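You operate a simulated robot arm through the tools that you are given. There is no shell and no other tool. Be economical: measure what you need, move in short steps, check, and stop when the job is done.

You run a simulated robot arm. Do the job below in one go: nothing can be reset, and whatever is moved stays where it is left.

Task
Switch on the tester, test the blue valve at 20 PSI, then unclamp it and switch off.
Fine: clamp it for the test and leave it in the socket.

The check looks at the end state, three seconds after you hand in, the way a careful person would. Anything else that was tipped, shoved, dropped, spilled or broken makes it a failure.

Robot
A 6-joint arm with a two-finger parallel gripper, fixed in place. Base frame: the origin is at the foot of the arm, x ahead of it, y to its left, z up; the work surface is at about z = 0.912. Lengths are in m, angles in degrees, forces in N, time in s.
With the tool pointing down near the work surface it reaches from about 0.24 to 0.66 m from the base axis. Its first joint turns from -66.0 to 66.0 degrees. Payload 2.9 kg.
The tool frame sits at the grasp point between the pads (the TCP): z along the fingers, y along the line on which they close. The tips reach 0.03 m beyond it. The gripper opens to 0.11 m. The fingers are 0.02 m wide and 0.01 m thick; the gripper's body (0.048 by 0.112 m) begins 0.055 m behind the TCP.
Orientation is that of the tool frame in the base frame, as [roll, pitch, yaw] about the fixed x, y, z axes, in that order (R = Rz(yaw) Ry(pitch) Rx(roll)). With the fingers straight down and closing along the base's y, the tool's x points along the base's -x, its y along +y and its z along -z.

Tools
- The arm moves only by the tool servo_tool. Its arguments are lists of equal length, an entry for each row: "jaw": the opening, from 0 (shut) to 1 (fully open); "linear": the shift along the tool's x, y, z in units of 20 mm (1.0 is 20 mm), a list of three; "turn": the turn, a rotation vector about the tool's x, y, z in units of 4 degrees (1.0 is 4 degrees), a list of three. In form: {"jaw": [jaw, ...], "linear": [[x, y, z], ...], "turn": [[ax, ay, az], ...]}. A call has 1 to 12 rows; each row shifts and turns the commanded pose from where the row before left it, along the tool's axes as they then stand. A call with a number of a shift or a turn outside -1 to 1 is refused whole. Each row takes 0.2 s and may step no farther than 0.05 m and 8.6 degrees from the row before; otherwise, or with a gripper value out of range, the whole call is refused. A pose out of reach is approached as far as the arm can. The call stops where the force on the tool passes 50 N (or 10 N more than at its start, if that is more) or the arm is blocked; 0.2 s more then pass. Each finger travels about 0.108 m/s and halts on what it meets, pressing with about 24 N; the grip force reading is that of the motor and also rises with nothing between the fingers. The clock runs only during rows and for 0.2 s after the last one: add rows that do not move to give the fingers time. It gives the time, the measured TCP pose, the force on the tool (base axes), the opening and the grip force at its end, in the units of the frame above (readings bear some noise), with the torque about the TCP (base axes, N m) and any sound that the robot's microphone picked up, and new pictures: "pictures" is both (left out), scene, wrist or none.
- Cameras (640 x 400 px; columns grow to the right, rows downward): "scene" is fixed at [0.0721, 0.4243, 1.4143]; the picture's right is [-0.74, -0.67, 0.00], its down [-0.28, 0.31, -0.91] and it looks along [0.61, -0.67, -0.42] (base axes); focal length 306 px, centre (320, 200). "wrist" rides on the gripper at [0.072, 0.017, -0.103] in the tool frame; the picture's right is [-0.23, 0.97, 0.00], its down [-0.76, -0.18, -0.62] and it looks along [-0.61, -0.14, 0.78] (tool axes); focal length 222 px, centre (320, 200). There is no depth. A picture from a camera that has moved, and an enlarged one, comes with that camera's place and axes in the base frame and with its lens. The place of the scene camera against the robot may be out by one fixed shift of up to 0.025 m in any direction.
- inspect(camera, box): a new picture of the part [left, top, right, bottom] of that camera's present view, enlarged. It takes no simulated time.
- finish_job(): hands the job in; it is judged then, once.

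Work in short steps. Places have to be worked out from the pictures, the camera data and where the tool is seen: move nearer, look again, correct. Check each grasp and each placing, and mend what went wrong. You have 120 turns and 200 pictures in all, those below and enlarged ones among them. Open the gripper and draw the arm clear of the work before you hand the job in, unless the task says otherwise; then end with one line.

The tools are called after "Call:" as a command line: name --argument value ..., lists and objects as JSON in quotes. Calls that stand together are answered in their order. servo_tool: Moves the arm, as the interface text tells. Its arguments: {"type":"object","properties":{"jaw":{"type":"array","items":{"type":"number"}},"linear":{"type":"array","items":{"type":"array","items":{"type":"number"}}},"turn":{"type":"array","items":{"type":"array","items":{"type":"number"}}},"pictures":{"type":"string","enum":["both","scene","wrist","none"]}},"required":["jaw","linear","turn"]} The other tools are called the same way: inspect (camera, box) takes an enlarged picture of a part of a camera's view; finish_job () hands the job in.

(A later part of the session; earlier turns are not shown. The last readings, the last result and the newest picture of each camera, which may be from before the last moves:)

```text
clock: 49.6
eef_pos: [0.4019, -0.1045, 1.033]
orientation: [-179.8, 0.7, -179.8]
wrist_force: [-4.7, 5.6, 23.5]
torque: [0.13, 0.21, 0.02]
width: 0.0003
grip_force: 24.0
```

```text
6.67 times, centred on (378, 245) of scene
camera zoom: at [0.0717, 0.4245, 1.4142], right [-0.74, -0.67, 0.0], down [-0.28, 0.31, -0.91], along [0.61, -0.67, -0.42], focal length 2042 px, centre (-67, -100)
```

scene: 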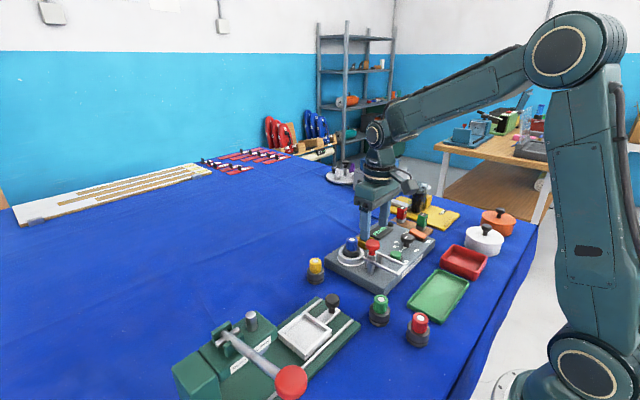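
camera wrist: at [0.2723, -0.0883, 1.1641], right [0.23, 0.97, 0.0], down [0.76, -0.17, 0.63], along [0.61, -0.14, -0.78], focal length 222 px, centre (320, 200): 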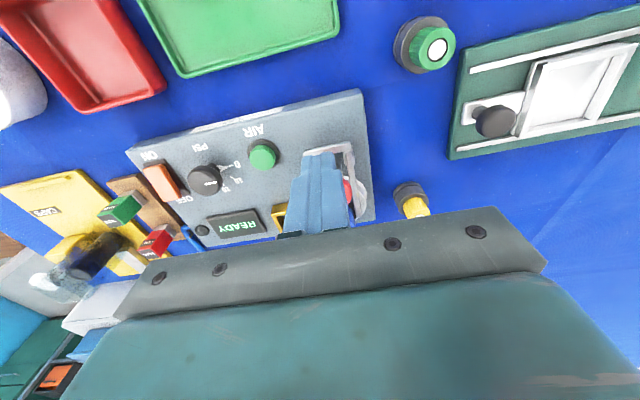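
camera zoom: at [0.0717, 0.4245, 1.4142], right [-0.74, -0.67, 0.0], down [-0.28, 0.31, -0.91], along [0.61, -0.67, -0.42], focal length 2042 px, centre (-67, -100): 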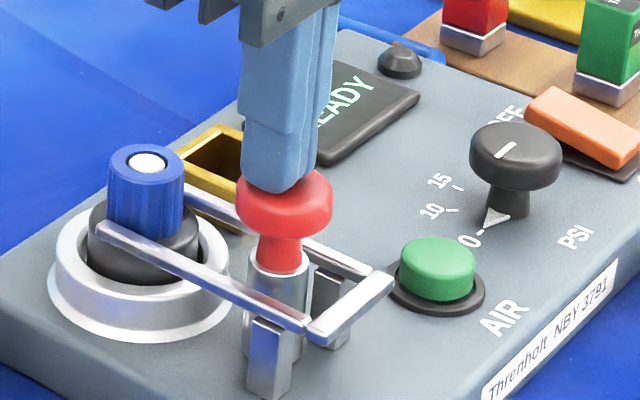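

Still rigid downward. I grip the knob and test twisting and lifting.

Call:
servo_tool --jaw '[0, 0.6, 0.6, 0.6, 0.6, 0.6, 0.2, 0.2, 0.2, 0.2]' --linear '[[0, 0, -1], [0, 0, -0.5], [0, -0.04, 0], [0, 0, 1], [0, 0, 1], [0, 0, 0.85], [0, 0, 0], [0, 0, 0], [0, 0, 0], [0, 0, 0]]' --turn '[[0, 0, 0], [0, 0, 0], [0, 0, 0], [0, 0, 0], [0, 0, 0], [0, 0, 0], [0, 0, 0], [0, 0, 0], [0, 0, 0], [0, 0, 0]]' --pictures "none"

Call:
servo_tool --jaw '[0.2, 0.2, 0.2, 0.2]' --linear '[[0, 0, -0.05], [0, 0, -0.1], [0, 0, -0.1], [0, 0, 0]]' --turn '[[0, 0, 0], [0, 0, 0], [0, 0, 0], [0, 0, 0]]' --pictures "none"

Call:
inspect --camera "scene" --box '[330, 215, 426, 275]'

```text
clock: 51.8
eef_pos: [0.4007, -0.1046, 1.0046]
orientation: [-179.8, 0.4, 180.0]
wrist_force: [-0.7, -8.5, -4.5]
torque: [-0.16, -0.32, 0.03]
width: 0.0332
grip_force: 44.8
```

```text
clock: 52.8
eef_pos: [0.4014, -0.1052, 1.0086]
orientation: [-179.8, 0.2, 179.9]
wrist_force: [-2.6, -18.7, -37.6]
torque: [-0.15, 0.04, 0.01]
width: 0.0337
grip_force: 44.7
```

```text
6.67 times, centred on (378, 245) of scene
camera zoom: at [0.0726, 0.4237, 1.4145], right [-0.74, -0.67, 0.0], down [-0.28, 0.31, -0.91], along [0.61, -0.67, -0.42], focal length 2042 px, centre (-67, -100)
```

zoom: 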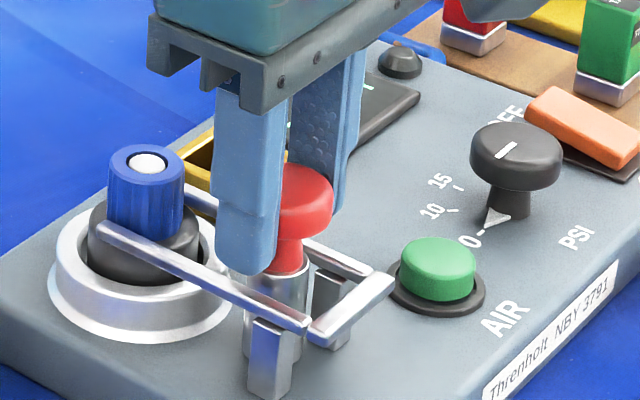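

Lifting met 38 N; the tool rose 4 mm (probably slip). I return down and test a twist both ways.

Call:
servo_tool --jaw '[0.4, 0.4, 0.2, 0.2, 0.2, 0.2, 0.2, 0.2]' --linear '[[0, 0, 0.1], [0, -0.02, 0.1], [0, 0, 0], [0, 0, 0], [0, 0, 0], [0, 0, 0], [0, 0, 0], [0, 0, 0]]' --turn '[[0, 0, 0], [0, 0, 0], [0, 0, 0], [0, 0, 0], [0, 0, 1], [0, 0, 1], [0, 0, 1], [0, 0, 0]]' --pictures "none"

Call:
servo_tool --jaw '[0.2, 0.2, 0.2, 0.2, 0.2, 0.2, 0.2]' --linear '[[0, 0, 0], [0, 0, 0], [0, 0, 0], [0, 0, 0], [0, 0, 0], [0, 0, 0], [0, 0, 0]]' --turn '[[0, 0, -1], [0, 0, -1], [0, 0, -1], [0, 0, -1], [0, 0, -1], [0, 0, -1], [0, 0, 0]]' --pictures "none"

Call:
inspect --camera "scene" --box '[330, 215, 426, 275]'

```text
clock: 54.6
eef_pos: [0.4035, -0.1053, 1.007]
orientation: [-179.8, 0.7, 168.1]
wrist_force: [1.3, -13.6, 12.7]
torque: [-0.23, -0.19, 0.68]
width: 0.0332
grip_force: 45.5
```

```text
clock: 56.2
eef_pos: [0.4041, -0.1047, 1.0062]
orientation: [-179.7, 0.5, -167.7]
wrist_force: [9.4, 5.1, 17.0]
torque: [0.22, -0.37, 0.03]
width: 0.0333
grip_force: 44.7
```

```text
6.67 times, centred on (378, 245) of scene
camera zoom: at [0.0721, 0.4245, 1.4142], right [-0.74, -0.67, 0.0], down [-0.28, 0.31, -0.91], along [0.61, -0.67, -0.42], focal length 2042 px, centre (-67, -100)
```

zoom: 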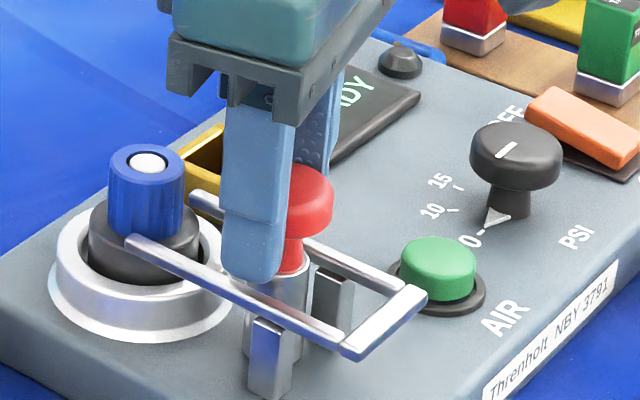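

Turning the knob moved the fork back: the knob's twist and the fork are linked. I turn it the other way to drive the fork fully forward again.

Call:
servo_tool --jaw '[0.2, 0.2, 0.2, 0.2, 0.2, 0.2, 0.2]' --linear '[[0, 0, 0], [0, 0, 0], [0, 0, 0], [0, 0, 0], [0, 0, 0], [0, 0, 0], [0, 0, 0]]' --turn '[[0, 0, 1], [0, 0, 1], [0, 0, 1], [0, 0, 1], [0, 0, 1], [0, 0, 1], [0, 0, 0]]' --pictures "none"

Call:
inspect --camera "scene" --box '[330, 215, 426, 275]'

```text
clock: 57.8
eef_pos: [0.4029, -0.106, 1.0052]
orientation: [-179.9, 0.7, 168.0]
wrist_force: [9.0, 0.2, 14.1]
torque: [0.04, -0.44, 0.5]
width: 0.033
grip_force: 44.9
```

```text
6.67 times, centred on (378, 245) of scene
camera zoom: at [0.0722, 0.4244, 1.4143], right [-0.74, -0.67, 0.0], down [-0.28, 0.31, -0.91], along [0.61, -0.67, -0.42], focal length 2042 px, centre (-67, -100)
```

zoom: 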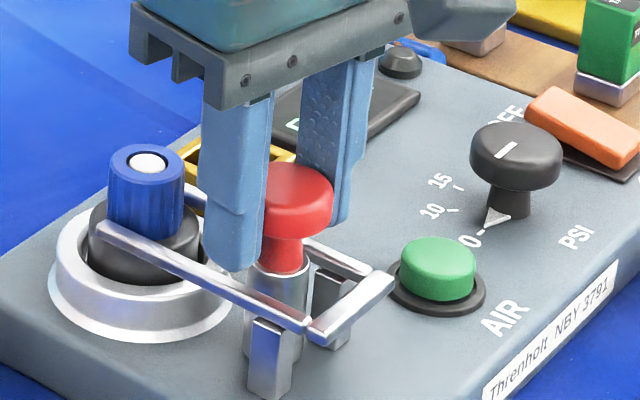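

The fork is fully forward at the stop: clamped. I release, rise, square the wrist and move toward the PSI dial.

Call:
servo_tool --jaw '[0.5, 0.5, 0.5, 0.5, 0.5, 0.5, 0.5, 0.5, 0.5, 0.5, 0.5, 0.5]' --linear '[[0, 0, 0], [0, 0, 0], [0, 0, -1], [0, 0, -1], [0, 0, -1], [0, 0, 0], [0, 0, 0], [0, 0, 0], [0.75, -1, 0], [0.75, -1, 0], [0.75, -1, 0], [0.75, -1, 0]]' --turn '[[0, 0, 0], [0, 0, 0], [0, 0, 0], [0, 0, 0], [0, 0, 0], [0, 0, -1], [0, 0, -1], [0, 0, -1], [0, 0, 0], [0, 0, 0], [0, 0, 0], [0, 0, 0]]' --pictures "wrist"

Call:
inspect --camera "scene" --box '[330, 215, 426, 275]'

Call:
inspect --camera "wrist" --box '[200, 60, 360, 160]'

```text
clock: 60.4
eef_pos: [0.3408, -0.1843, 1.0644]
orientation: [-179.8, 0.5, -179.9]
wrist_force: [-0.7, -0.2, 0.6]
torque: [0.0, 0.02, 0.02]
width: 0.0549
grip_force: 0.0
camera wrist: at [0.2693, -0.1676, 1.1661], right [0.23, 0.97, 0.0], down [0.76, -0.17, 0.63], along [0.61, -0.14, -0.78], focal length 222 px, centre (320, 200)
```

wrist: 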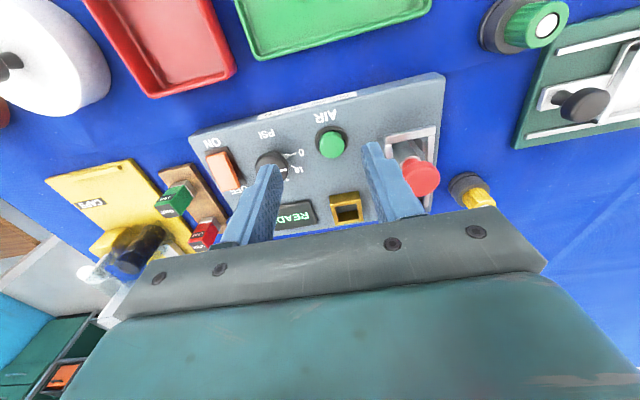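

```text
6.67 times, centred on (378, 245) of scene
camera zoom: at [0.0721, 0.4243, 1.4143], right [-0.74, -0.67, 0.0], down [-0.28, 0.31, -0.91], along [0.61, -0.67, -0.42], focal length 2042 px, centre (-67, -100)
```

zoom: 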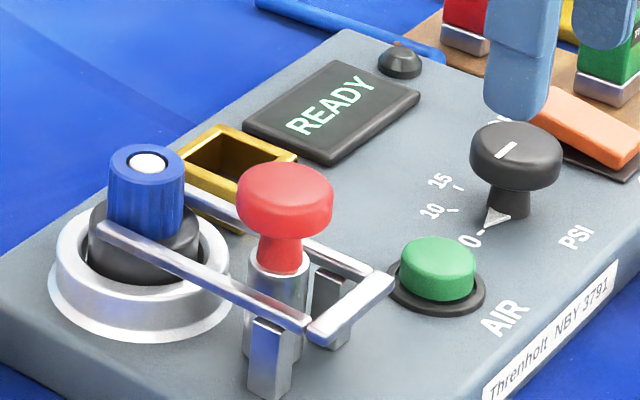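

```text
4.00 times, centred on (280, 110) of wrist
camera zoom: at [0.2693, -0.1676, 1.1661], right [0.23, 0.97, 0.0], down [0.76, -0.17, 0.63], along [0.61, -0.14, -0.78], focal length 888 px, centre (480, 560)
```

zoom: 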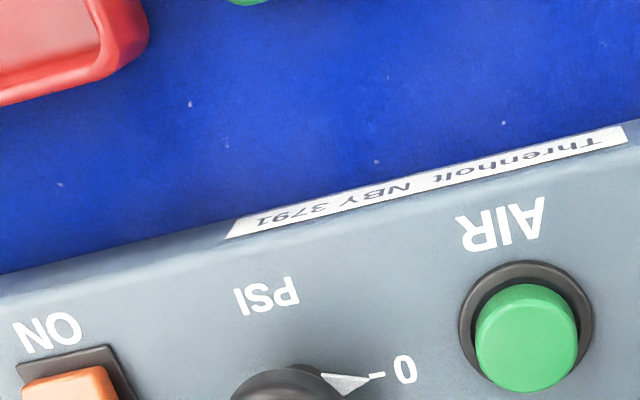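

Clamp holds after release. Next I position over the PSI knob at about (0.380, −0.246) and look again.

Call:
servo_tool --jaw '[0.6, 0.6, 0.6, 0.6]' --linear '[[-0.65, -1, 0.2], [-0.65, -1, 0.3], [-0.65, -1, 0.3], [0, -0.1, 0.4]]' --turn '[[0, 0, 0], [0, 0, 0], [0, 0, 0], [0, 0, 0]]' --pictures "wrist"

Call:
inspect --camera "wrist" --box '[240, 80, 400, 180]'

Call:
inspect --camera "scene" --box '[370, 210, 450, 260]'

```text
clock: 61.4
eef_pos: [0.3823, -0.2484, 1.0411]
orientation: [-179.8, 0.5, -179.8]
wrist_force: [-0.4, 0.6, 0.2]
torque: [0.02, 0.01, -0.03]
width: 0.0659
grip_force: 0.0
camera wrist: at [0.3106, -0.2319, 1.143], right [0.23, 0.97, 0.0], down [0.76, -0.17, 0.63], along [0.61, -0.14, -0.78], focal length 222 px, centre (320, 200)
```

wrist: 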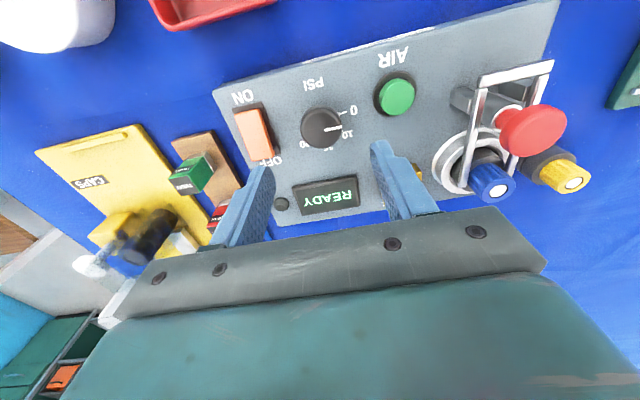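

```text
4.00 times, centred on (320, 130) of wrist
camera zoom: at [0.3106, -0.2319, 1.143], right [0.23, 0.97, 0.0], down [0.76, -0.17, 0.63], along [0.61, -0.14, -0.78], focal length 888 px, centre (320, 480)
```

zoom: 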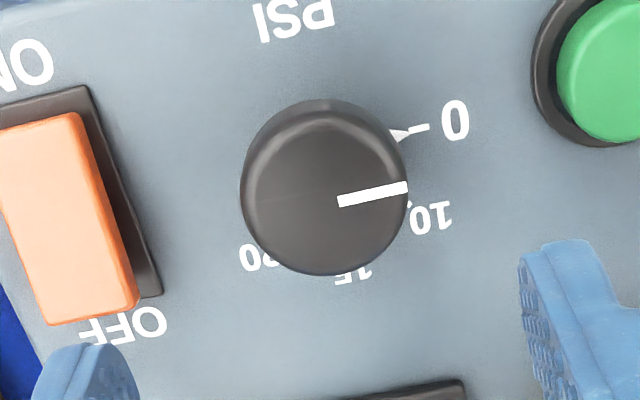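

```text
8.00 times, centred on (410, 235) of scene
camera zoom: at [0.0722, 0.4243, 1.4143], right [-0.74, -0.67, 0.0], down [-0.28, 0.31, -0.91], along [0.61, -0.67, -0.42], focal length 2450 px, centre (-400, -80)
```

zoom: 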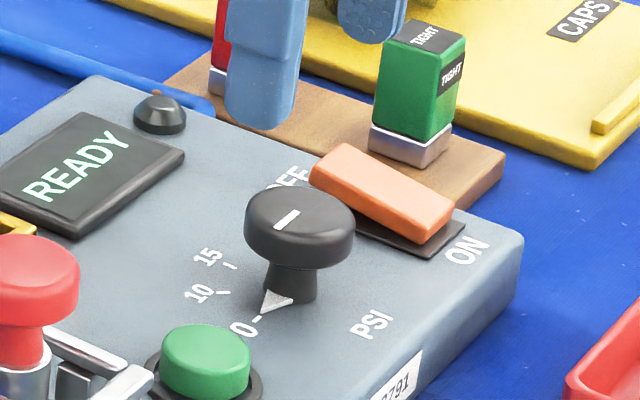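

The dial is clear: 0, 10, 15, 20 are at 45° steps clockwise, so 20 needs +135°. I centre on (0.377, −0.246), pre-rotate the wrist −45°, then descend and grip.

Call:
servo_tool --jaw '[0.6, 0.6, 0.6, 0.6, 0.6, 0.6, 0.6, 0.6, 0.6, 0.6, 0.6, 0.6]' --linear '[[0.26, 0.12, 0], [0, 0, 0], [0, 0, 0], [0, 0, 0], [0, 0, 0], [0, 0, 0], [0, 0, 0], [0, 0, 0], [0, 0, 0], [0, 0, 0], [0, 0, 0], [0, 0, 0]]' --turn '[[0, 0, 0], [0, 0, -1], [0, 0, -1], [0, 0, -1], [0, 0, -1], [0, 0, -1], [0, 0, -1], [0, 0, -1], [0, 0, -1], [0, 0, -1], [0, 0, -1], [0, 0, -1]]' --pictures "none"

Call:
servo_tool --jaw '[0.6, 0.6, 0.6, 0.6, 0.6]' --linear '[[0, 0, 0.8], [0, 0, 0.8], [0, 0, 0.8], [0, 0, 0.4], [0, 0, 0]]' --turn '[[0, 0, -0.25], [0, 0, 0], [0, 0, 0], [0, 0, 0], [0, 0, 0]]' --pictures "wrist"

Call:
inspect --camera "scene" --box '[370, 210, 450, 260]'

```text
clock: 64.0
eef_pos: [0.3754, -0.2445, 1.0421]
orientation: [-179.5, 0.2, -135.9]
wrist_force: [0.5, -0.3, -0.1]
torque: [-0.02, 0.02, 0.03]
width: 0.0661
grip_force: 0.0
```

```text
clock: 65.2
eef_pos: [0.3768, -0.2454, 0.9868]
orientation: [-179.5, 0.2, -134.9]
wrist_force: [-0.4, 0.2, -0.1]
torque: [-0.03, 0.0, 0.0]
width: 0.0659
grip_force: 0.0
camera wrist: at [0.314, -0.2839, 1.0881], right [-0.53, 0.85, -0.01], down [0.66, 0.42, 0.63], along [0.54, 0.33, -0.78], focal length 222 px, centre (320, 200)
```

wrist: 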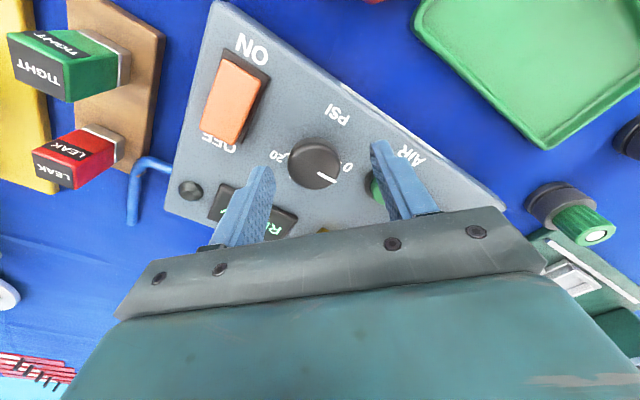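

```text
8.00 times, centred on (410, 235) of scene
camera zoom: at [0.0721, 0.4243, 1.4143], right [-0.74, -0.67, 0.0], down [-0.28, 0.31, -0.91], along [0.61, -0.67, -0.42], focal length 2450 px, centre (-400, -80)
```

zoom: 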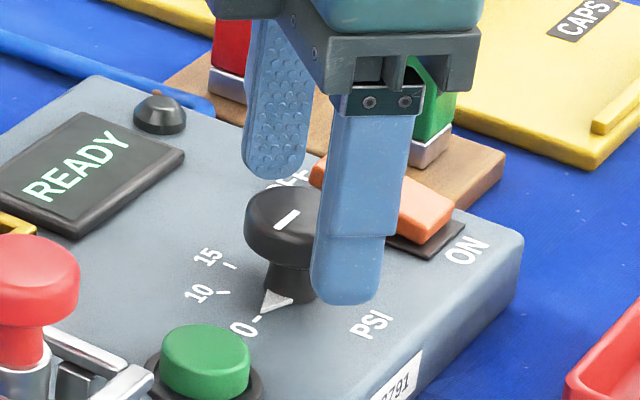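

Fingers flank the knob head at the right height. Closing on it.

Call:
servo_tool --jaw '[0.2, 0.2, 0.2, 0.2]' --linear '[[0, 0, 0], [0, 0, 0], [0, 0, 0], [0, 0, 0]]' --turn '[[0, 0, 0], [0, 0, 0], [0, 0, 0], [0, 0, 0]]' --pictures "none"

Call:
inspect --camera "scene" --box '[370, 210, 450, 260]'

```text
clock: 66.2
eef_pos: [0.3793, -0.2477, 0.9854]
orientation: [-178.9, 0.2, -135.0]
wrist_force: [20.6, -23.6, -8.4]
torque: [-0.83, -0.26, -0.02]
width: 0.0338
grip_force: 44.9
```

```text
8.00 times, centred on (410, 235) of scene
camera zoom: at [0.0728, 0.4236, 1.4145], right [-0.74, -0.67, 0.0], down [-0.28, 0.31, -0.91], along [0.61, -0.67, -0.42], focal length 2450 px, centre (-400, -80)
```

zoom: 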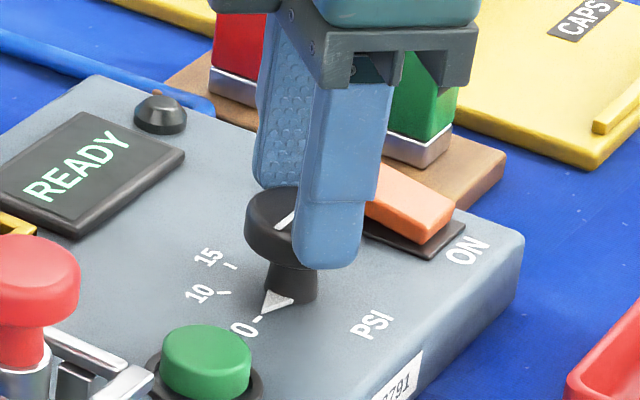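

The knob pulls the gripper ~3 mm along its closing axis; I shift by that amount to centre the grip.

Call:
servo_tool --jaw '[0.2, 0.2, 0.2]' --linear '[[0, -0.07, 0], [0, -0.08, 0], [0, 0, 0]]' --turn '[[0, 0, 0], [0, 0, 0], [0, 0, 0]]' --pictures "none"

```text
clock: 67.0
eef_pos: [0.3796, -0.2485, 0.9861]
orientation: [-179.3, 0.4, -134.9]
wrist_force: [8.9, -13.4, 4.8]
torque: [-0.2, -0.9, -0.07]
width: 0.0336
grip_force: 44.5
```

Better. A last small shift, then I start turning clockwise in part-steps.

Call:
servo_tool --jaw '[0.2, 0.2, 0.2, 0.2, 0.2, 0.2, 0.2, 0.2]' --linear '[[0, -0.06, 0], [0, 0, 0], [0, 0, 0], [0, 0, 0], [0, 0, 0], [0, 0, 0], [0, 0, 0], [0, 0, 0]]' --turn '[[0, 0, 0], [0, 0, 1], [0, 0, 1], [0, 0, 1], [0, 0, 1], [0, 0, 1], [0, 0, 1], [0, 0, 0]]' --pictures "none"

Call:
inspect --camera "scene" --box '[370, 210, 450, 260]'

```text
clock: 68.8
eef_pos: [0.379, -0.2482, 0.986]
orientation: [-179.6, 0.5, -159.1]
wrist_force: [-9.2, -8.2, 31.0]
torque: [-0.4, 0.97, 0.0]
width: 0.0339
grip_force: 45.0
```

```text
8.00 times, centred on (410, 235) of scene
camera zoom: at [0.0715, 0.4244, 1.4143], right [-0.74, -0.67, 0.0], down [-0.28, 0.31, -0.91], along [0.61, -0.67, -0.42], focal length 2450 px, centre (-400, -80)
```

zoom: 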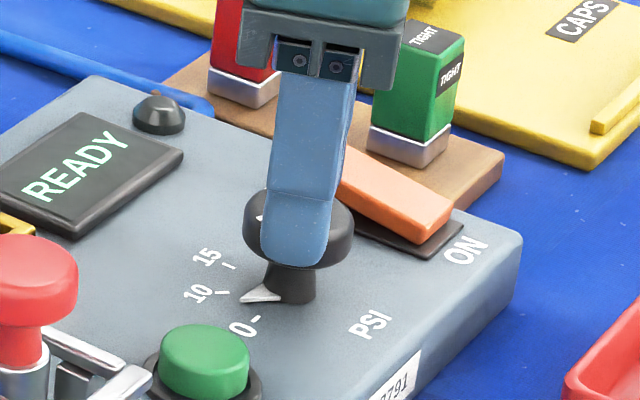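

The pointer turns with the grip. There's 31 N upward, so I ease up 1.5 mm and continue turning.

Call:
servo_tool --jaw '[0.2, 0.2, 0.2, 0.2, 0.2, 0.2, 0.2, 0.2, 0.2, 0.2, 0.2]' --linear '[[0, 0, -0.08], [0, 0, 0], [0, 0, 0], [0, 0, 0], [0, 0, 0], [0, 0, 0], [0, 0, 0], [0, 0, 0], [0, 0, 0], [0, 0, 0], [0, 0, 0]]' --turn '[[0, 0, 0], [0, 0, 1], [0, 0, 1], [0, 0, 1], [0, 0, 1], [0, 0, 1], [0, 0, 1], [0, 0, 1], [0, 0, 1], [0, 0, 1], [0, 0, 0]]' --pictures "none"

Call:
inspect --camera "scene" --box '[370, 210, 450, 260]'

```text
clock: 71.2
eef_pos: [0.3795, -0.2483, 0.9867]
orientation: [-179.8, 0.5, 164.9]
wrist_force: [3.5, -5.5, -6.0]
torque: [-0.08, 0.15, 0.01]
width: 0.0339
grip_force: 44.9
```

```text
8.00 times, centred on (410, 235) of scene
camera zoom: at [0.0723, 0.4241, 1.4144], right [-0.74, -0.67, 0.0], down [-0.28, 0.31, -0.91], along [0.61, -0.67, -0.42], focal length 2450 px, centre (-400, -80)
```

zoom: 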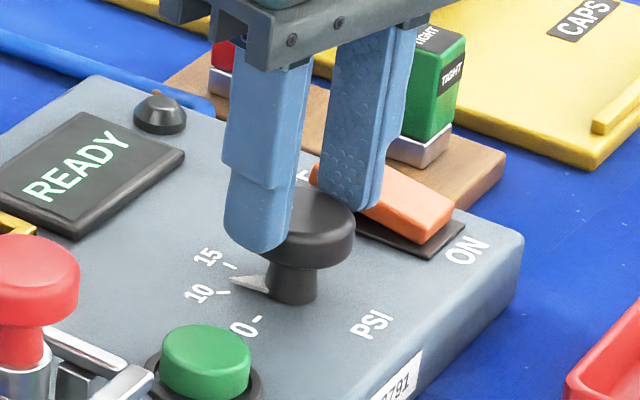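

At about 60°, past 10. Continuing.

Call:
servo_tool --jaw '[0.2, 0.2, 0.2, 0.2, 0.2, 0.2, 0.2, 0.2, 0.2, 0.2, 0.2, 0.2]' --linear '[[0, 0, 0], [0, 0, 0], [0, 0, 0], [0, 0, 0], [0, 0, 0], [0, 0, 0], [0, 0, 0], [0, 0, 0], [0, 0, 0], [0, 0, 0], [0, 0, 0], [0, 0, 0]]' --turn '[[0, 0, 1], [0, 0, 1], [0, 0, 1], [0, 0, 1], [0, 0, 1], [0, 0, 1], [0, 0, 1], [0, 0, 1], [0, 0, 1], [0, 0, 1], [0, 0, 1], [0, 0, 1]]' --pictures "none"

Call:
inspect --camera "scene" --box '[370, 210, 450, 260]'

```text
clock: 73.8
eef_pos: [0.3787, -0.2461, 0.9878]
orientation: [179.6, 0.6, 117.0]
wrist_force: [-6.1, -2.6, 3.3]
torque: [-0.2, 0.53, -0.01]
width: 0.0333
grip_force: 44.8
```

```text
8.00 times, centred on (410, 235) of scene
camera zoom: at [0.0719, 0.4243, 1.4143], right [-0.74, -0.67, 0.0], down [-0.28, 0.31, -0.91], along [0.61, -0.67, -0.42], focal length 2450 px, centre (-400, -80)
```

zoom: 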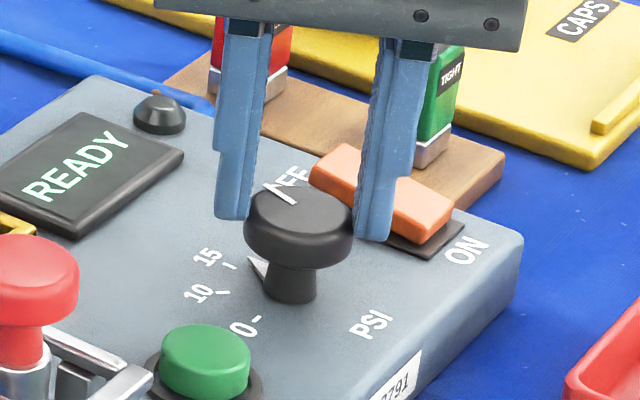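

Now ~108°, past 15. The remaining 27° to 20.

Call:
servo_tool --jaw '[0.2, 0.2, 0.2, 0.2, 0.2, 0.2, 0.2, 0.2]' --linear '[[0, 0, 0], [0, 0, 0], [0, 0, 0], [0, 0, 0], [0, 0, 0], [0, 0, 0], [0, 0, 0], [0, 0, 0]]' --turn '[[0, 0, 1], [0, 0, 1], [0, 0, 1], [0, 0, 1], [0, 0, 1], [0, 0, 1], [0, 0, 0.75], [0, 0, 0]]' --pictures "none"

Call:
servo_tool --jaw '[0.6, 0.6, 0.6, 0.6, 0.6, 0.6, 0.6]' --linear '[[0, 0, 0], [0, 0, 0], [0, 0, -1], [0, 0, -1], [0, 0, -1], [1, 0, -1], [1, 0, 0]]' --turn '[[0, 0, 0], [0, 0, 0], [0, 0, 0], [0, 0, 0], [0, 0, 0], [0, 0, 0], [0, 0, 0]]' --pictures "wrist"

Call:
inspect --camera "scene" --box '[370, 210, 450, 260]'

```text
clock: 75.6
eef_pos: [0.3787, -0.2467, 0.9877]
orientation: [179.4, 0.2, 90.0]
wrist_force: [0.6, 0.6, -6.2]
torque: [0.55, 0.01, -0.05]
width: 0.0335
grip_force: 44.8
```

```text
clock: 77.2
eef_pos: [0.379, -0.2094, 1.0674]
orientation: [179.5, 0.1, 89.9]
wrist_force: [-0.6, 0.8, -0.5]
torque: [0.01, 0.0, -0.02]
width: 0.0661
grip_force: 0.1
camera wrist: at [0.3966, -0.1356, 1.1706], right [0.97, -0.23, 0.01], down [-0.18, -0.76, 0.62], along [-0.13, -0.61, -0.78], focal length 222 px, centre (320, 200)
```

wrist: 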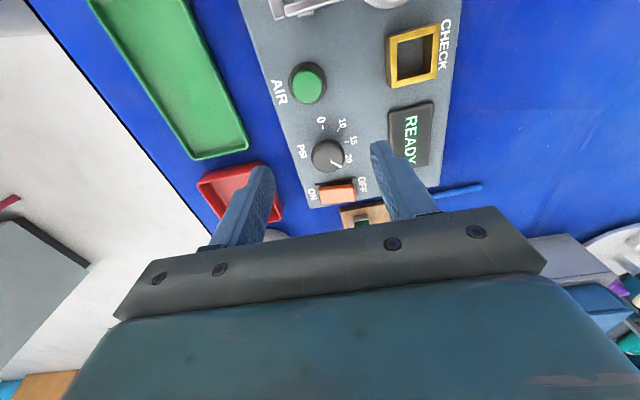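

```text
8.00 times, centred on (410, 235) of scene
camera zoom: at [0.0721, 0.4243, 1.4143], right [-0.74, -0.67, 0.0], down [-0.28, 0.31, -0.91], along [0.61, -0.67, -0.42], focal length 2450 px, centre (-400, -80)
```

zoom: 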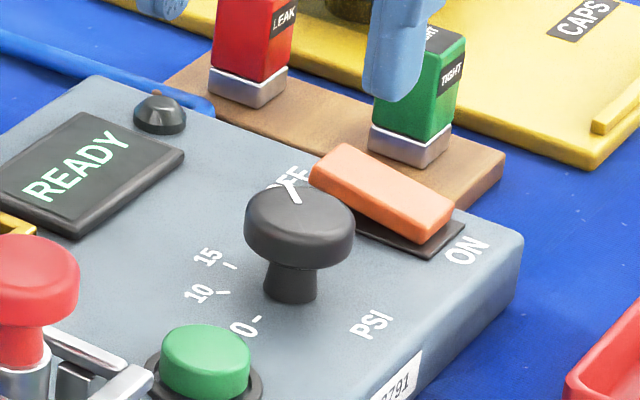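

Call:
inspect --camera "wrist" --box '[280, 100, 376, 160]'

```text
6.67 times, centred on (328, 130) of wrist
camera zoom: at [0.3966, -0.1356, 1.1706], right [0.97, -0.23, 0.01], down [-0.18, -0.76, 0.62], along [-0.13, -0.61, -0.78], focal length 1481 px, centre (267, 667)
```

zoom: 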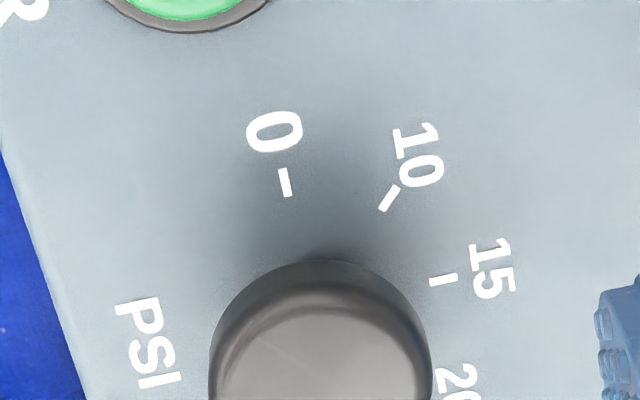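

Call:
inspect --camera "wrist" --box '[290, 125, 370, 175]'

```text
8.00 times, centred on (330, 150) of wrist
camera zoom: at [0.3966, -0.1356, 1.1706], right [0.97, -0.23, 0.01], down [-0.18, -0.76, 0.62], along [-0.13, -0.61, -0.78], focal length 1777 px, centre (240, 600)
```

zoom: 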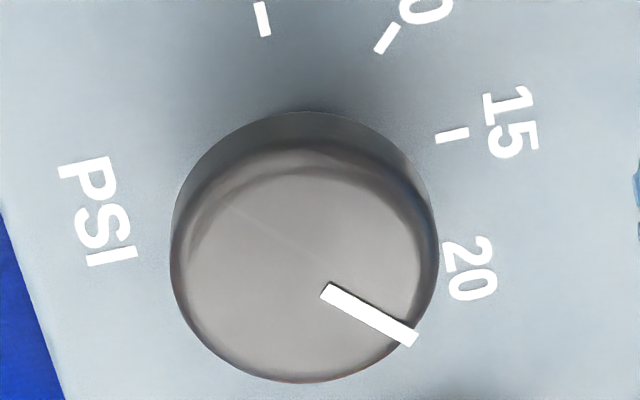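

The pointer is exactly on 20. Now the AIR button: I shut the fingers and move over it to refine its place (about 0.372, −0.176).

Call:
servo_tool --jaw '[0, 0, 0, 0, 0]' --linear '[[0.5, -0.1, 0], [0.6, -0.1, 0], [0.5, -0.15, 0.4], [0, 0, 0.5], [0, 0, 0.5]]' --turn '[[0, 0, 0], [0, 0, 0], [0, 0, 0], [0, 0, 0], [0, 0, 0]]' --pictures "wrist"

Call:
inspect --camera "scene" --box '[360, 215, 440, 265]'

```text
clock: 78.4
eef_pos: [0.3721, -0.1761, 1.038]
orientation: [179.5, 0.1, 90.1]
wrist_force: [0.4, 0.3, 0.5]
torque: [0.01, -0.03, -0.03]
width: 0.0002
grip_force: 24.1
camera wrist: at [0.3899, -0.1029, 1.1401], right [0.97, -0.23, 0.01], down [-0.18, -0.76, 0.62], along [-0.13, -0.61, -0.78], focal length 222 px, centre (320, 200)
```

wrist: 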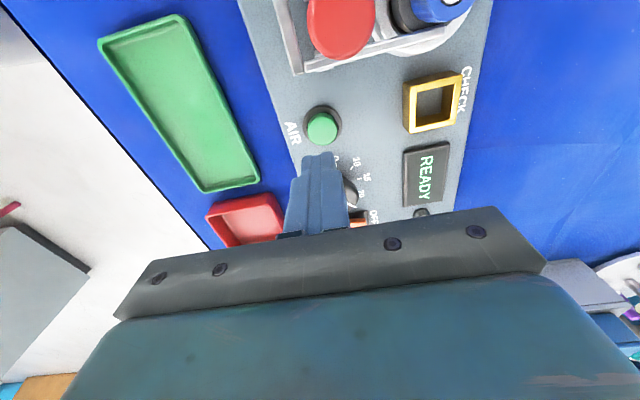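

```text
8.00 times, centred on (400, 240) of scene
camera zoom: at [0.0721, 0.4243, 1.4143], right [-0.74, -0.67, 0.0], down [-0.28, 0.31, -0.91], along [0.61, -0.67, -0.42], focal length 2450 px, centre (-320, -120)
```

zoom: 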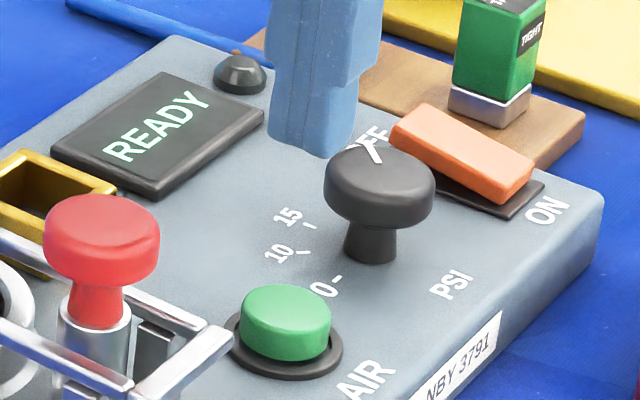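

The button is at about (0.375, −0.173). I shift slightly and descend to just above it, then press softly.

Call:
servo_tool --jaw '[0, 0, 0, 0, 0, 0, 0]' --linear '[[0.15, 0.15, 0.5], [0, 0, 0.8], [0, 0, 0.6], [0, 0, 0.15], [0, 0, 0.15], [0, 0, 0.1], [0, 0, 0]]' --turn '[[0, 0, 0], [0, 0, 0], [0, 0, 0], [0, 0, 0], [0, 0, 0], [0, 0, 0], [0, 0, 0]]' --pictures "none"

Call:
inspect --camera "scene" --box '[345, 215, 425, 265]'

```text
clock: 80.0
eef_pos: [0.3766, -0.1732, 0.9936]
orientation: [179.6, 0.2, 90.2]
wrist_force: [-0.5, -0.7, -0.7]
torque: [0.01, 0.01, -0.04]
width: 0.0
grip_force: 23.5
```

```text
8.00 times, centred on (385, 240) of scene
camera zoom: at [0.0721, 0.4243, 1.4143], right [-0.74, -0.67, 0.0], down [-0.28, 0.31, -0.91], along [0.61, -0.67, -0.42], focal length 2450 px, centre (-200, -120)
```

zoom: 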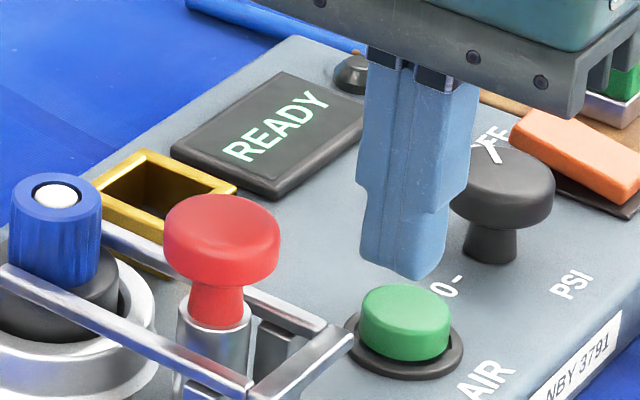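

The tip is right above the button with ~1 cm to go. Pressing on.

Call:
servo_tool --jaw '[0, 0, 0, 0, 0, 0, 0]' --linear '[[0, 0, 0.2], [0, 0, 0.2], [0, 0, 0.15], [0, 0, 0.1], [0, 0, 0.1], [0, 0, 0.1], [0, 0, 0]]' --turn '[[0, 0, 0], [0, 0, 0], [0, 0, 0], [0, 0, 0], [0, 0, 0], [0, 0, 0], [0, 0, 0]]' --pictures "none"

Call:
inspect --camera "scene" --box '[345, 215, 425, 265]'

```text
clock: 81.6
eef_pos: [0.3762, -0.174, 0.9771]
orientation: [179.5, 0.2, 90.1]
wrist_force: [0.9, 0.7, 0.9]
torque: [-0.05, 0.03, 0.0]
width: 0.0002
grip_force: 23.7
```

```text
8.00 times, centred on (385, 240) of scene
camera zoom: at [0.0721, 0.4243, 1.4143], right [-0.74, -0.67, 0.0], down [-0.28, 0.31, -0.91], along [0.61, -0.67, -0.42], focal length 2450 px, centre (-200, -120)
```

zoom: 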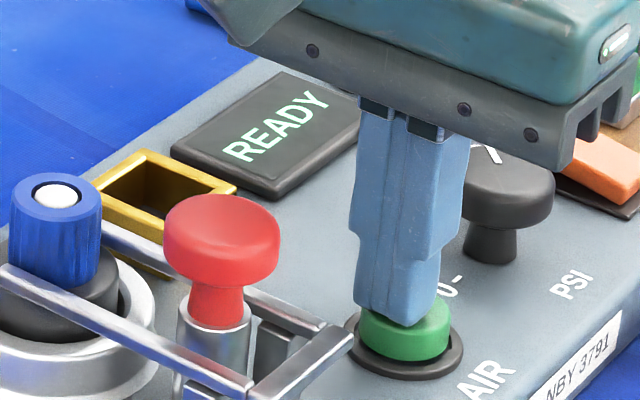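

In contact, pressing begins. A few millimetres more.

Call:
servo_tool --jaw '[0, 0, 0, 0, 0, 0, 0]' --linear '[[0, 0, 0.1], [0, 0, 0.1], [0, 0, 0.1], [0, 0, 0], [0, 0, 0], [0, 0, 0], [0, 0, 0]]' --turn '[[0, 0, 0], [0, 0, 0], [0, 0, 0], [0, 0, 0], [0, 0, 0], [0, 0, 0], [0, 0, 0]]' --pictures "none"

Call:
inspect --camera "scene" --box '[345, 215, 425, 265]'

```text
clock: 83.2
eef_pos: [0.3759, -0.1733, 0.9685]
orientation: [179.5, 0.2, 90.1]
wrist_force: [-0.7, 0.3, 2.7]
torque: [0.03, -0.01, 0.01]
width: 0.0002
grip_force: 23.6
heard: click
```

```text
8.00 times, centred on (385, 240) of scene
camera zoom: at [0.0721, 0.4244, 1.4143], right [-0.74, -0.67, 0.0], down [-0.28, 0.31, -0.91], along [0.61, -0.67, -0.42], focal length 2450 px, centre (-200, -120)
```

zoom: 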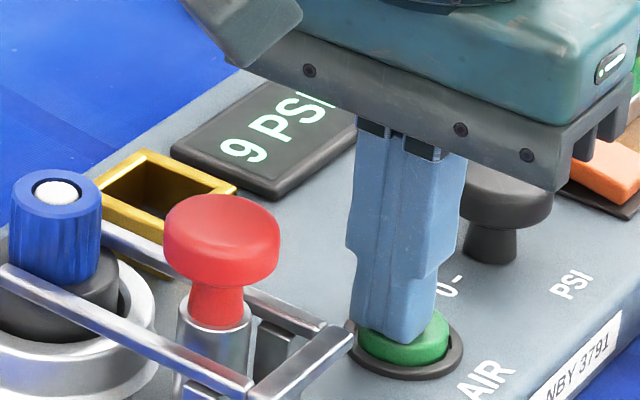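

Clicked; the display shows pressure rising (9 PSI). I hold the button and wait.

Call:
servo_tool --jaw '[0, 0, 0, 0, 0, 0, 0, 0, 0, 0]' --linear '[[0, 0, 0], [0, 0, 0], [0, 0, 0], [0, 0, 0], [0, 0, 0], [0, 0, 0], [0, 0, 0], [0, 0, 0], [0, 0, 0], [0, 0, 0]]' --turn '[[0, 0, 0], [0, 0, 0], [0, 0, 0], [0, 0, 0], [0, 0, 0], [0, 0, 0], [0, 0, 0], [0, 0, 0], [0, 0, 0], [0, 0, 0]]' --pictures "none"

Call:
inspect --camera "scene" --box '[345, 215, 425, 265]'

```text
clock: 85.4
eef_pos: [0.3771, -0.173, 0.9709]
orientation: [179.5, 0.2, 90.0]
wrist_force: [0.9, 0.9, 1.4]
torque: [-0.01, -0.06, 0.03]
width: 0.0001
grip_force: 24.1
```

```text
8.00 times, centred on (385, 240) of scene
camera zoom: at [0.0721, 0.4244, 1.4143], right [-0.74, -0.67, 0.0], down [-0.28, 0.31, -0.91], along [0.61, -0.67, -0.42], focal length 2450 px, centre (-200, -120)
```

zoom: 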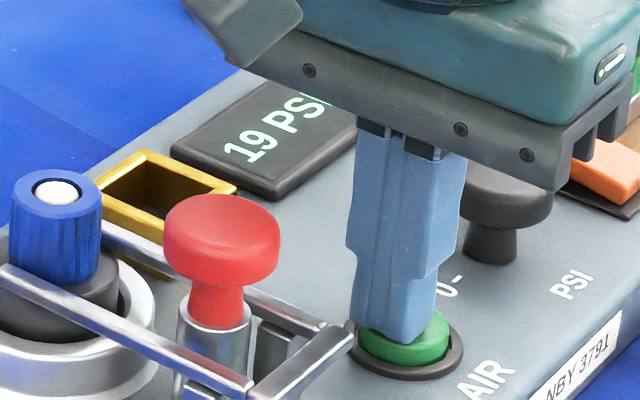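

19 PSI; I keep holding until it reaches and settles at 20.

Call:
servo_tool --jaw '[0, 0, 0, 0, 0, 0]' --linear '[[0, 0, 0], [0, 0, 0], [0, 0, 0], [0, 0, 0], [0, 0, 0], [0, 0, 0]]' --turn '[[0, 0, 0], [0, 0, 0], [0, 0, 0], [0, 0, 0], [0, 0, 0], [0, 0, 0]]' --pictures "none"

Call:
inspect --camera "scene" --box '[345, 215, 425, 265]'

```text
clock: 86.8
eef_pos: [0.3762, -0.1728, 0.9701]
orientation: [179.5, 0.2, 90.1]
wrist_force: [0.6, 0.9, 2.0]
torque: [0.02, 0.01, -0.04]
width: 0.0002
grip_force: 23.8
```

```text
8.00 times, centred on (385, 240) of scene
camera zoom: at [0.0721, 0.4243, 1.4143], right [-0.74, -0.67, 0.0], down [-0.28, 0.31, -0.91], along [0.61, -0.67, -0.42], focal length 2450 px, centre (-200, -120)
```

zoom: 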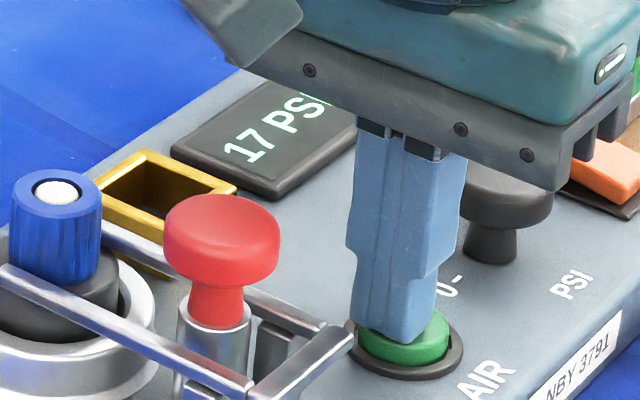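

It peaked and now drops (17 PSI) — likely the leak-down stage. I keep waiting for the result.

Call:
servo_tool --jaw '[0, 0, 0, 0, 0, 0, 0, 0, 0, 0]' --linear '[[0, 0, 0], [0, 0, 0], [0, 0, 0], [0, 0, 0], [0, 0, 0], [0, 0, 0], [0, 0, 0], [0, 0, 0], [0, 0, 0], [0, 0, 0]]' --turn '[[0, 0, 0], [0, 0, 0], [0, 0, 0], [0, 0, 0], [0, 0, 0], [0, 0, 0], [0, 0, 0], [0, 0, 0], [0, 0, 0], [0, 0, 0]]' --pictures "none"

Call:
inspect --camera "scene" --box '[345, 215, 425, 265]'

```text
clock: 89.0
eef_pos: [0.3754, -0.1718, 0.9699]
orientation: [179.5, 0.2, 90.1]
wrist_force: [0.2, 0.2, 2.3]
torque: [0.0, -0.04, 0.0]
width: 0.0
grip_force: 23.5
```

```text
8.00 times, centred on (385, 240) of scene
camera zoom: at [0.0721, 0.4243, 1.4143], right [-0.74, -0.67, 0.0], down [-0.28, 0.31, -0.91], along [0.61, -0.67, -0.42], focal length 2450 px, centre (-200, -120)
```

zoom: 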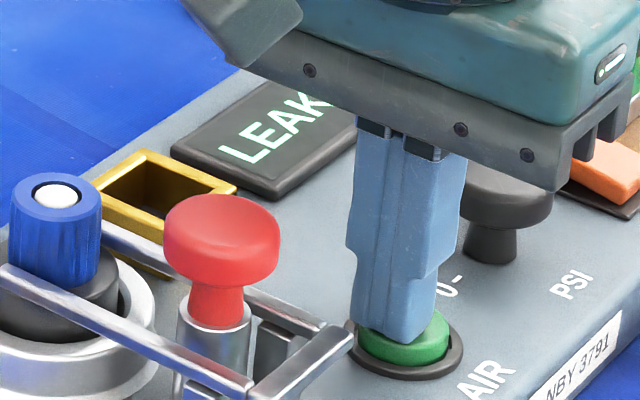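

Result: LEAK — the 20 PSI test is complete. I release the button, rise, and pre-rotate the wrist to 135° for untwisting the clamp knob.

Call:
servo_tool --jaw '[0, 0, 0, 0, 0, 0.5, 0.5, 0.5, 0.5, 0.5, 0.5, 0.5]' --linear '[[0, 0, -0.5], [0, 0, -1], [0, 0, -1], [0, 0, -1], [0, 0, -1], [0, 0, 0], [0, 0, 0], [0, 0, 0], [0, 0, 0], [0, 0, 0], [0, 0, 0], [0, 0, 0]]' --turn '[[0, 0, 0], [0, 0, 0], [0, 0, 0], [0, 0, 0], [0, 0, 0], [0, 0, -1], [0, 0, -1], [0, 0, -1], [0, 0, -1], [0, 0, -1], [0, 0, -1], [0, 0, -1]]' --pictures "none"

Call:
servo_tool --jaw '[0.5, 0.5, 0.5, 0.5, 0.5, 0.5]' --linear '[[0, 0, 0], [0, 0, 0], [0, 0, 0], [0, 0, 0], [0, 0, 0], [0, 0, 0]]' --turn '[[0, 0, -1], [0, 0, -1], [0, 0, -1], [0, 0, -1], [0, 0, -0.25], [0, 0, 0]]' --pictures "none"

Call:
inspect --camera "scene" --box '[330, 205, 442, 275]'

```text
clock: 91.6
eef_pos: [0.3755, -0.1721, 1.0612]
orientation: [179.6, 0.4, 118.2]
wrist_force: [-0.4, -1.1, 0.2]
torque: [0.0, 0.06, -0.03]
width: 0.0551
grip_force: 0.1
```

```text
clock: 93.0
eef_pos: [0.3747, -0.1727, 1.0603]
orientation: [179.8, 0.5, 135.0]
wrist_force: [0.5, -0.6, 0.3]
torque: [0.02, 0.02, 0.04]
width: 0.055
grip_force: 0.0
```

```text
5.71 times, centred on (386, 240) of scene
camera zoom: at [0.0721, 0.4243, 1.4143], right [-0.74, -0.67, 0.0], down [-0.28, 0.31, -0.91], along [0.61, -0.67, -0.42], focal length 1750 px, centre (-57, -29)
```

zoom: 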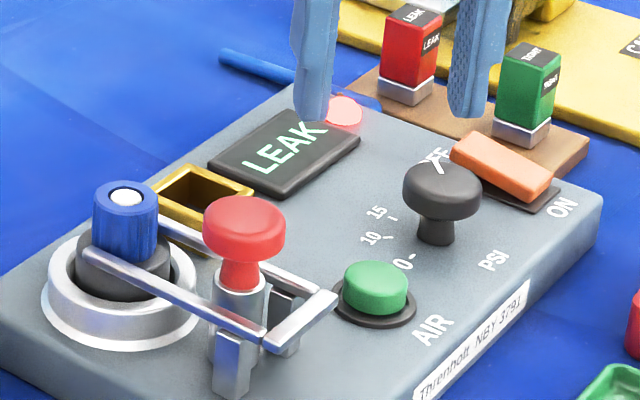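

The lamp shows red with LEAK and the button is back up. I move over the red knob, descend with the jaws astride it and grip.

Call:
servo_tool --jaw '[0.5, 0.5, 0.5, 0.5, 0.5]' --linear '[[0.36, 0.83, 0], [0.36, 0.83, 0], [0.36, 0.83, 0], [0.35, 0.83, 0], [0, 0, 0.4]]' --turn '[[0, 0, 0], [0, 0, 0], [0, 0, 0], [0, 0, 0], [0, 0, 0]]' --pictures "none"

Call:
inspect --camera "wrist" --box '[240, 80, 440, 205]'

```text
clock: 94.2
eef_pos: [0.401, -0.1063, 1.0512]
orientation: [179.8, 0.6, 135.1]
wrist_force: [-0.3, -0.7, 0.2]
torque: [0.04, 0.04, 0.0]
width: 0.0547
grip_force: 0.0
```

```text
3.20 times, centred on (340, 142) of wrist
camera zoom: at [0.3621, -0.0409, 1.1541], right [0.85, 0.53, 0.01], down [0.41, -0.66, 0.63], along [0.34, -0.53, -0.78], focal length 711 px, centre (256, 384)
```

zoom: 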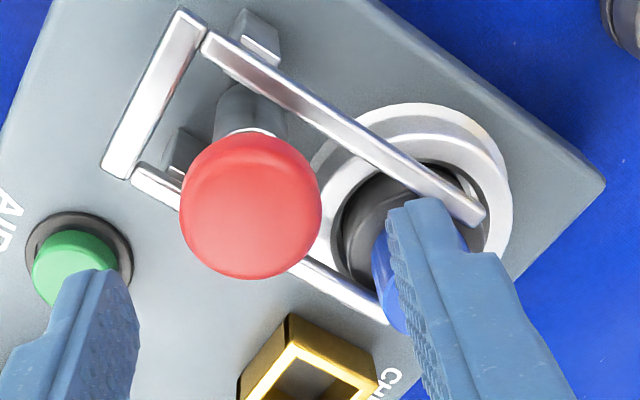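

Well placed and clear of the valve. Descend and grip.

Call:
servo_tool --jaw '[0.45, 0.45, 0.45, 0.45, 0.2, 0.2, 0.2]' --linear '[[0, 0, 0.9], [0, 0, 0.9], [0, 0, 0.42], [0, 0, 0], [0, 0, 0], [0, 0, 0], [0, 0, 0]]' --turn '[[0, 0, 0], [0, 0, 0], [0, 0, 0], [0, 0, 0], [0, 0, 0], [0, 0, 0], [0, 0, 0]]' --pictures "none"

```text
clock: 95.8
eef_pos: [0.4012, -0.1055, 1.0085]
orientation: [179.9, 0.5, 135.1]
wrist_force: [-3.4, -3.6, -2.6]
torque: [-0.45, -0.35, 0.03]
width: 0.033
grip_force: 45.2
```

Clean grip with little side load. I turn counter-clockwise in two parts and check the fork.

Call:
servo_tool --jaw '[0.2, 0.2, 0.2, 0.2, 0.2, 0.2, 0.2, 0.2, 0.2, 0.2, 0.2, 0.2]' --linear '[[0, 0, 0], [0, 0, 0], [0, 0, 0], [0, 0, 0], [0, 0, 0], [0, 0, 0], [0, 0, 0], [0, 0, 0], [0, 0, 0], [0, 0, 0], [0, 0, 0], [0, 0, 0]]' --turn '[[0, 0, -1], [0, 0, -1], [0, 0, -1], [0, 0, -1], [0, 0, -1], [0, 0, -1], [0, 0, -1], [0, 0, -1], [0, 0, -1], [0, 0, -1], [0, 0, -1], [0, 0, -1]]' --pictures "none"

Call:
inspect --camera "scene" --box '[330, 215, 426, 275]'

```text
clock: 98.4
eef_pos: [0.4011, -0.1046, 1.0078]
orientation: [-179.9, 0.5, -176.8]
wrist_force: [-17.7, 7.7, 19.3]
torque: [0.07, 0.54, -0.05]
width: 0.0333
grip_force: 45.6
```

```text
6.67 times, centred on (378, 245) of scene
camera zoom: at [0.0714, 0.4246, 1.4142], right [-0.74, -0.67, 0.0], down [-0.28, 0.31, -0.91], along [0.61, -0.67, -0.42], focal length 2042 px, centre (-67, -100)
```

zoom: 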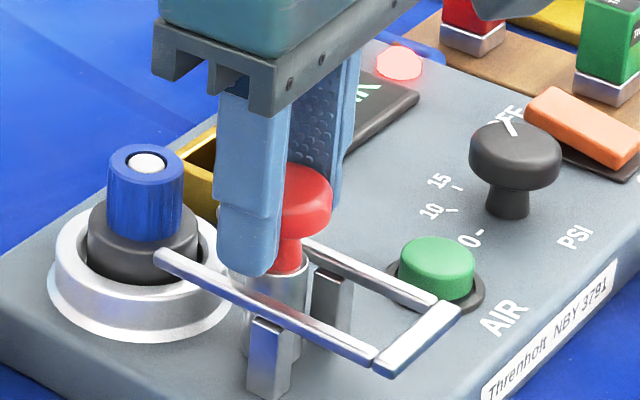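

The fork is retracting. Continuing the turn to the open stop.

Call:
servo_tool --jaw '[0.2, 0.2, 0.2, 0.2, 0.2, 0.2, 0.2, 0.2, 0.2, 0.2, 0.2]' --linear '[[0, 0, -0.04], [0, 0, 0], [0, 0, 0], [0, 0, 0], [0, 0, 0], [0, 0, 0], [0, 0, 0], [0, 0, 0], [0, 0, 0], [0, 0, 0], [0, 0, 0]]' --turn '[[0, 0, -1], [0, 0, -1], [0, 0, -1], [0, 0, -1], [0, 0, -1], [0, 0, -1], [0, 0, -1], [0, 0, -1], [0, 0, -1], [0, 0, -1], [0, 0, 0]]' --pictures "none"

Call:
inspect --camera "scene" --box '[330, 215, 426, 275]'

```text
clock: 100.8
eef_pos: [0.4, -0.1039, 1.0078]
orientation: [-179.6, 0.1, -136.9]
wrist_force: [-18.6, 10.4, 1.0]
torque: [0.52, 0.0, 0.0]
width: 0.0334
grip_force: 45.4
```

```text
6.67 times, centred on (378, 245) of scene
camera zoom: at [0.0716, 0.4246, 1.4142], right [-0.74, -0.67, 0.0], down [-0.28, 0.31, -0.91], along [0.61, -0.67, -0.42], focal length 2042 px, centre (-67, -100)
```

zoom: 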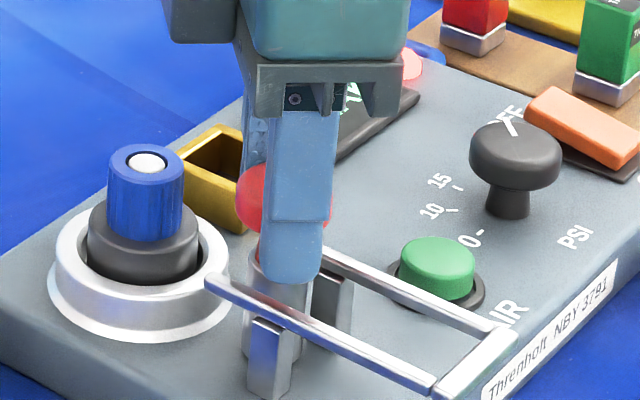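

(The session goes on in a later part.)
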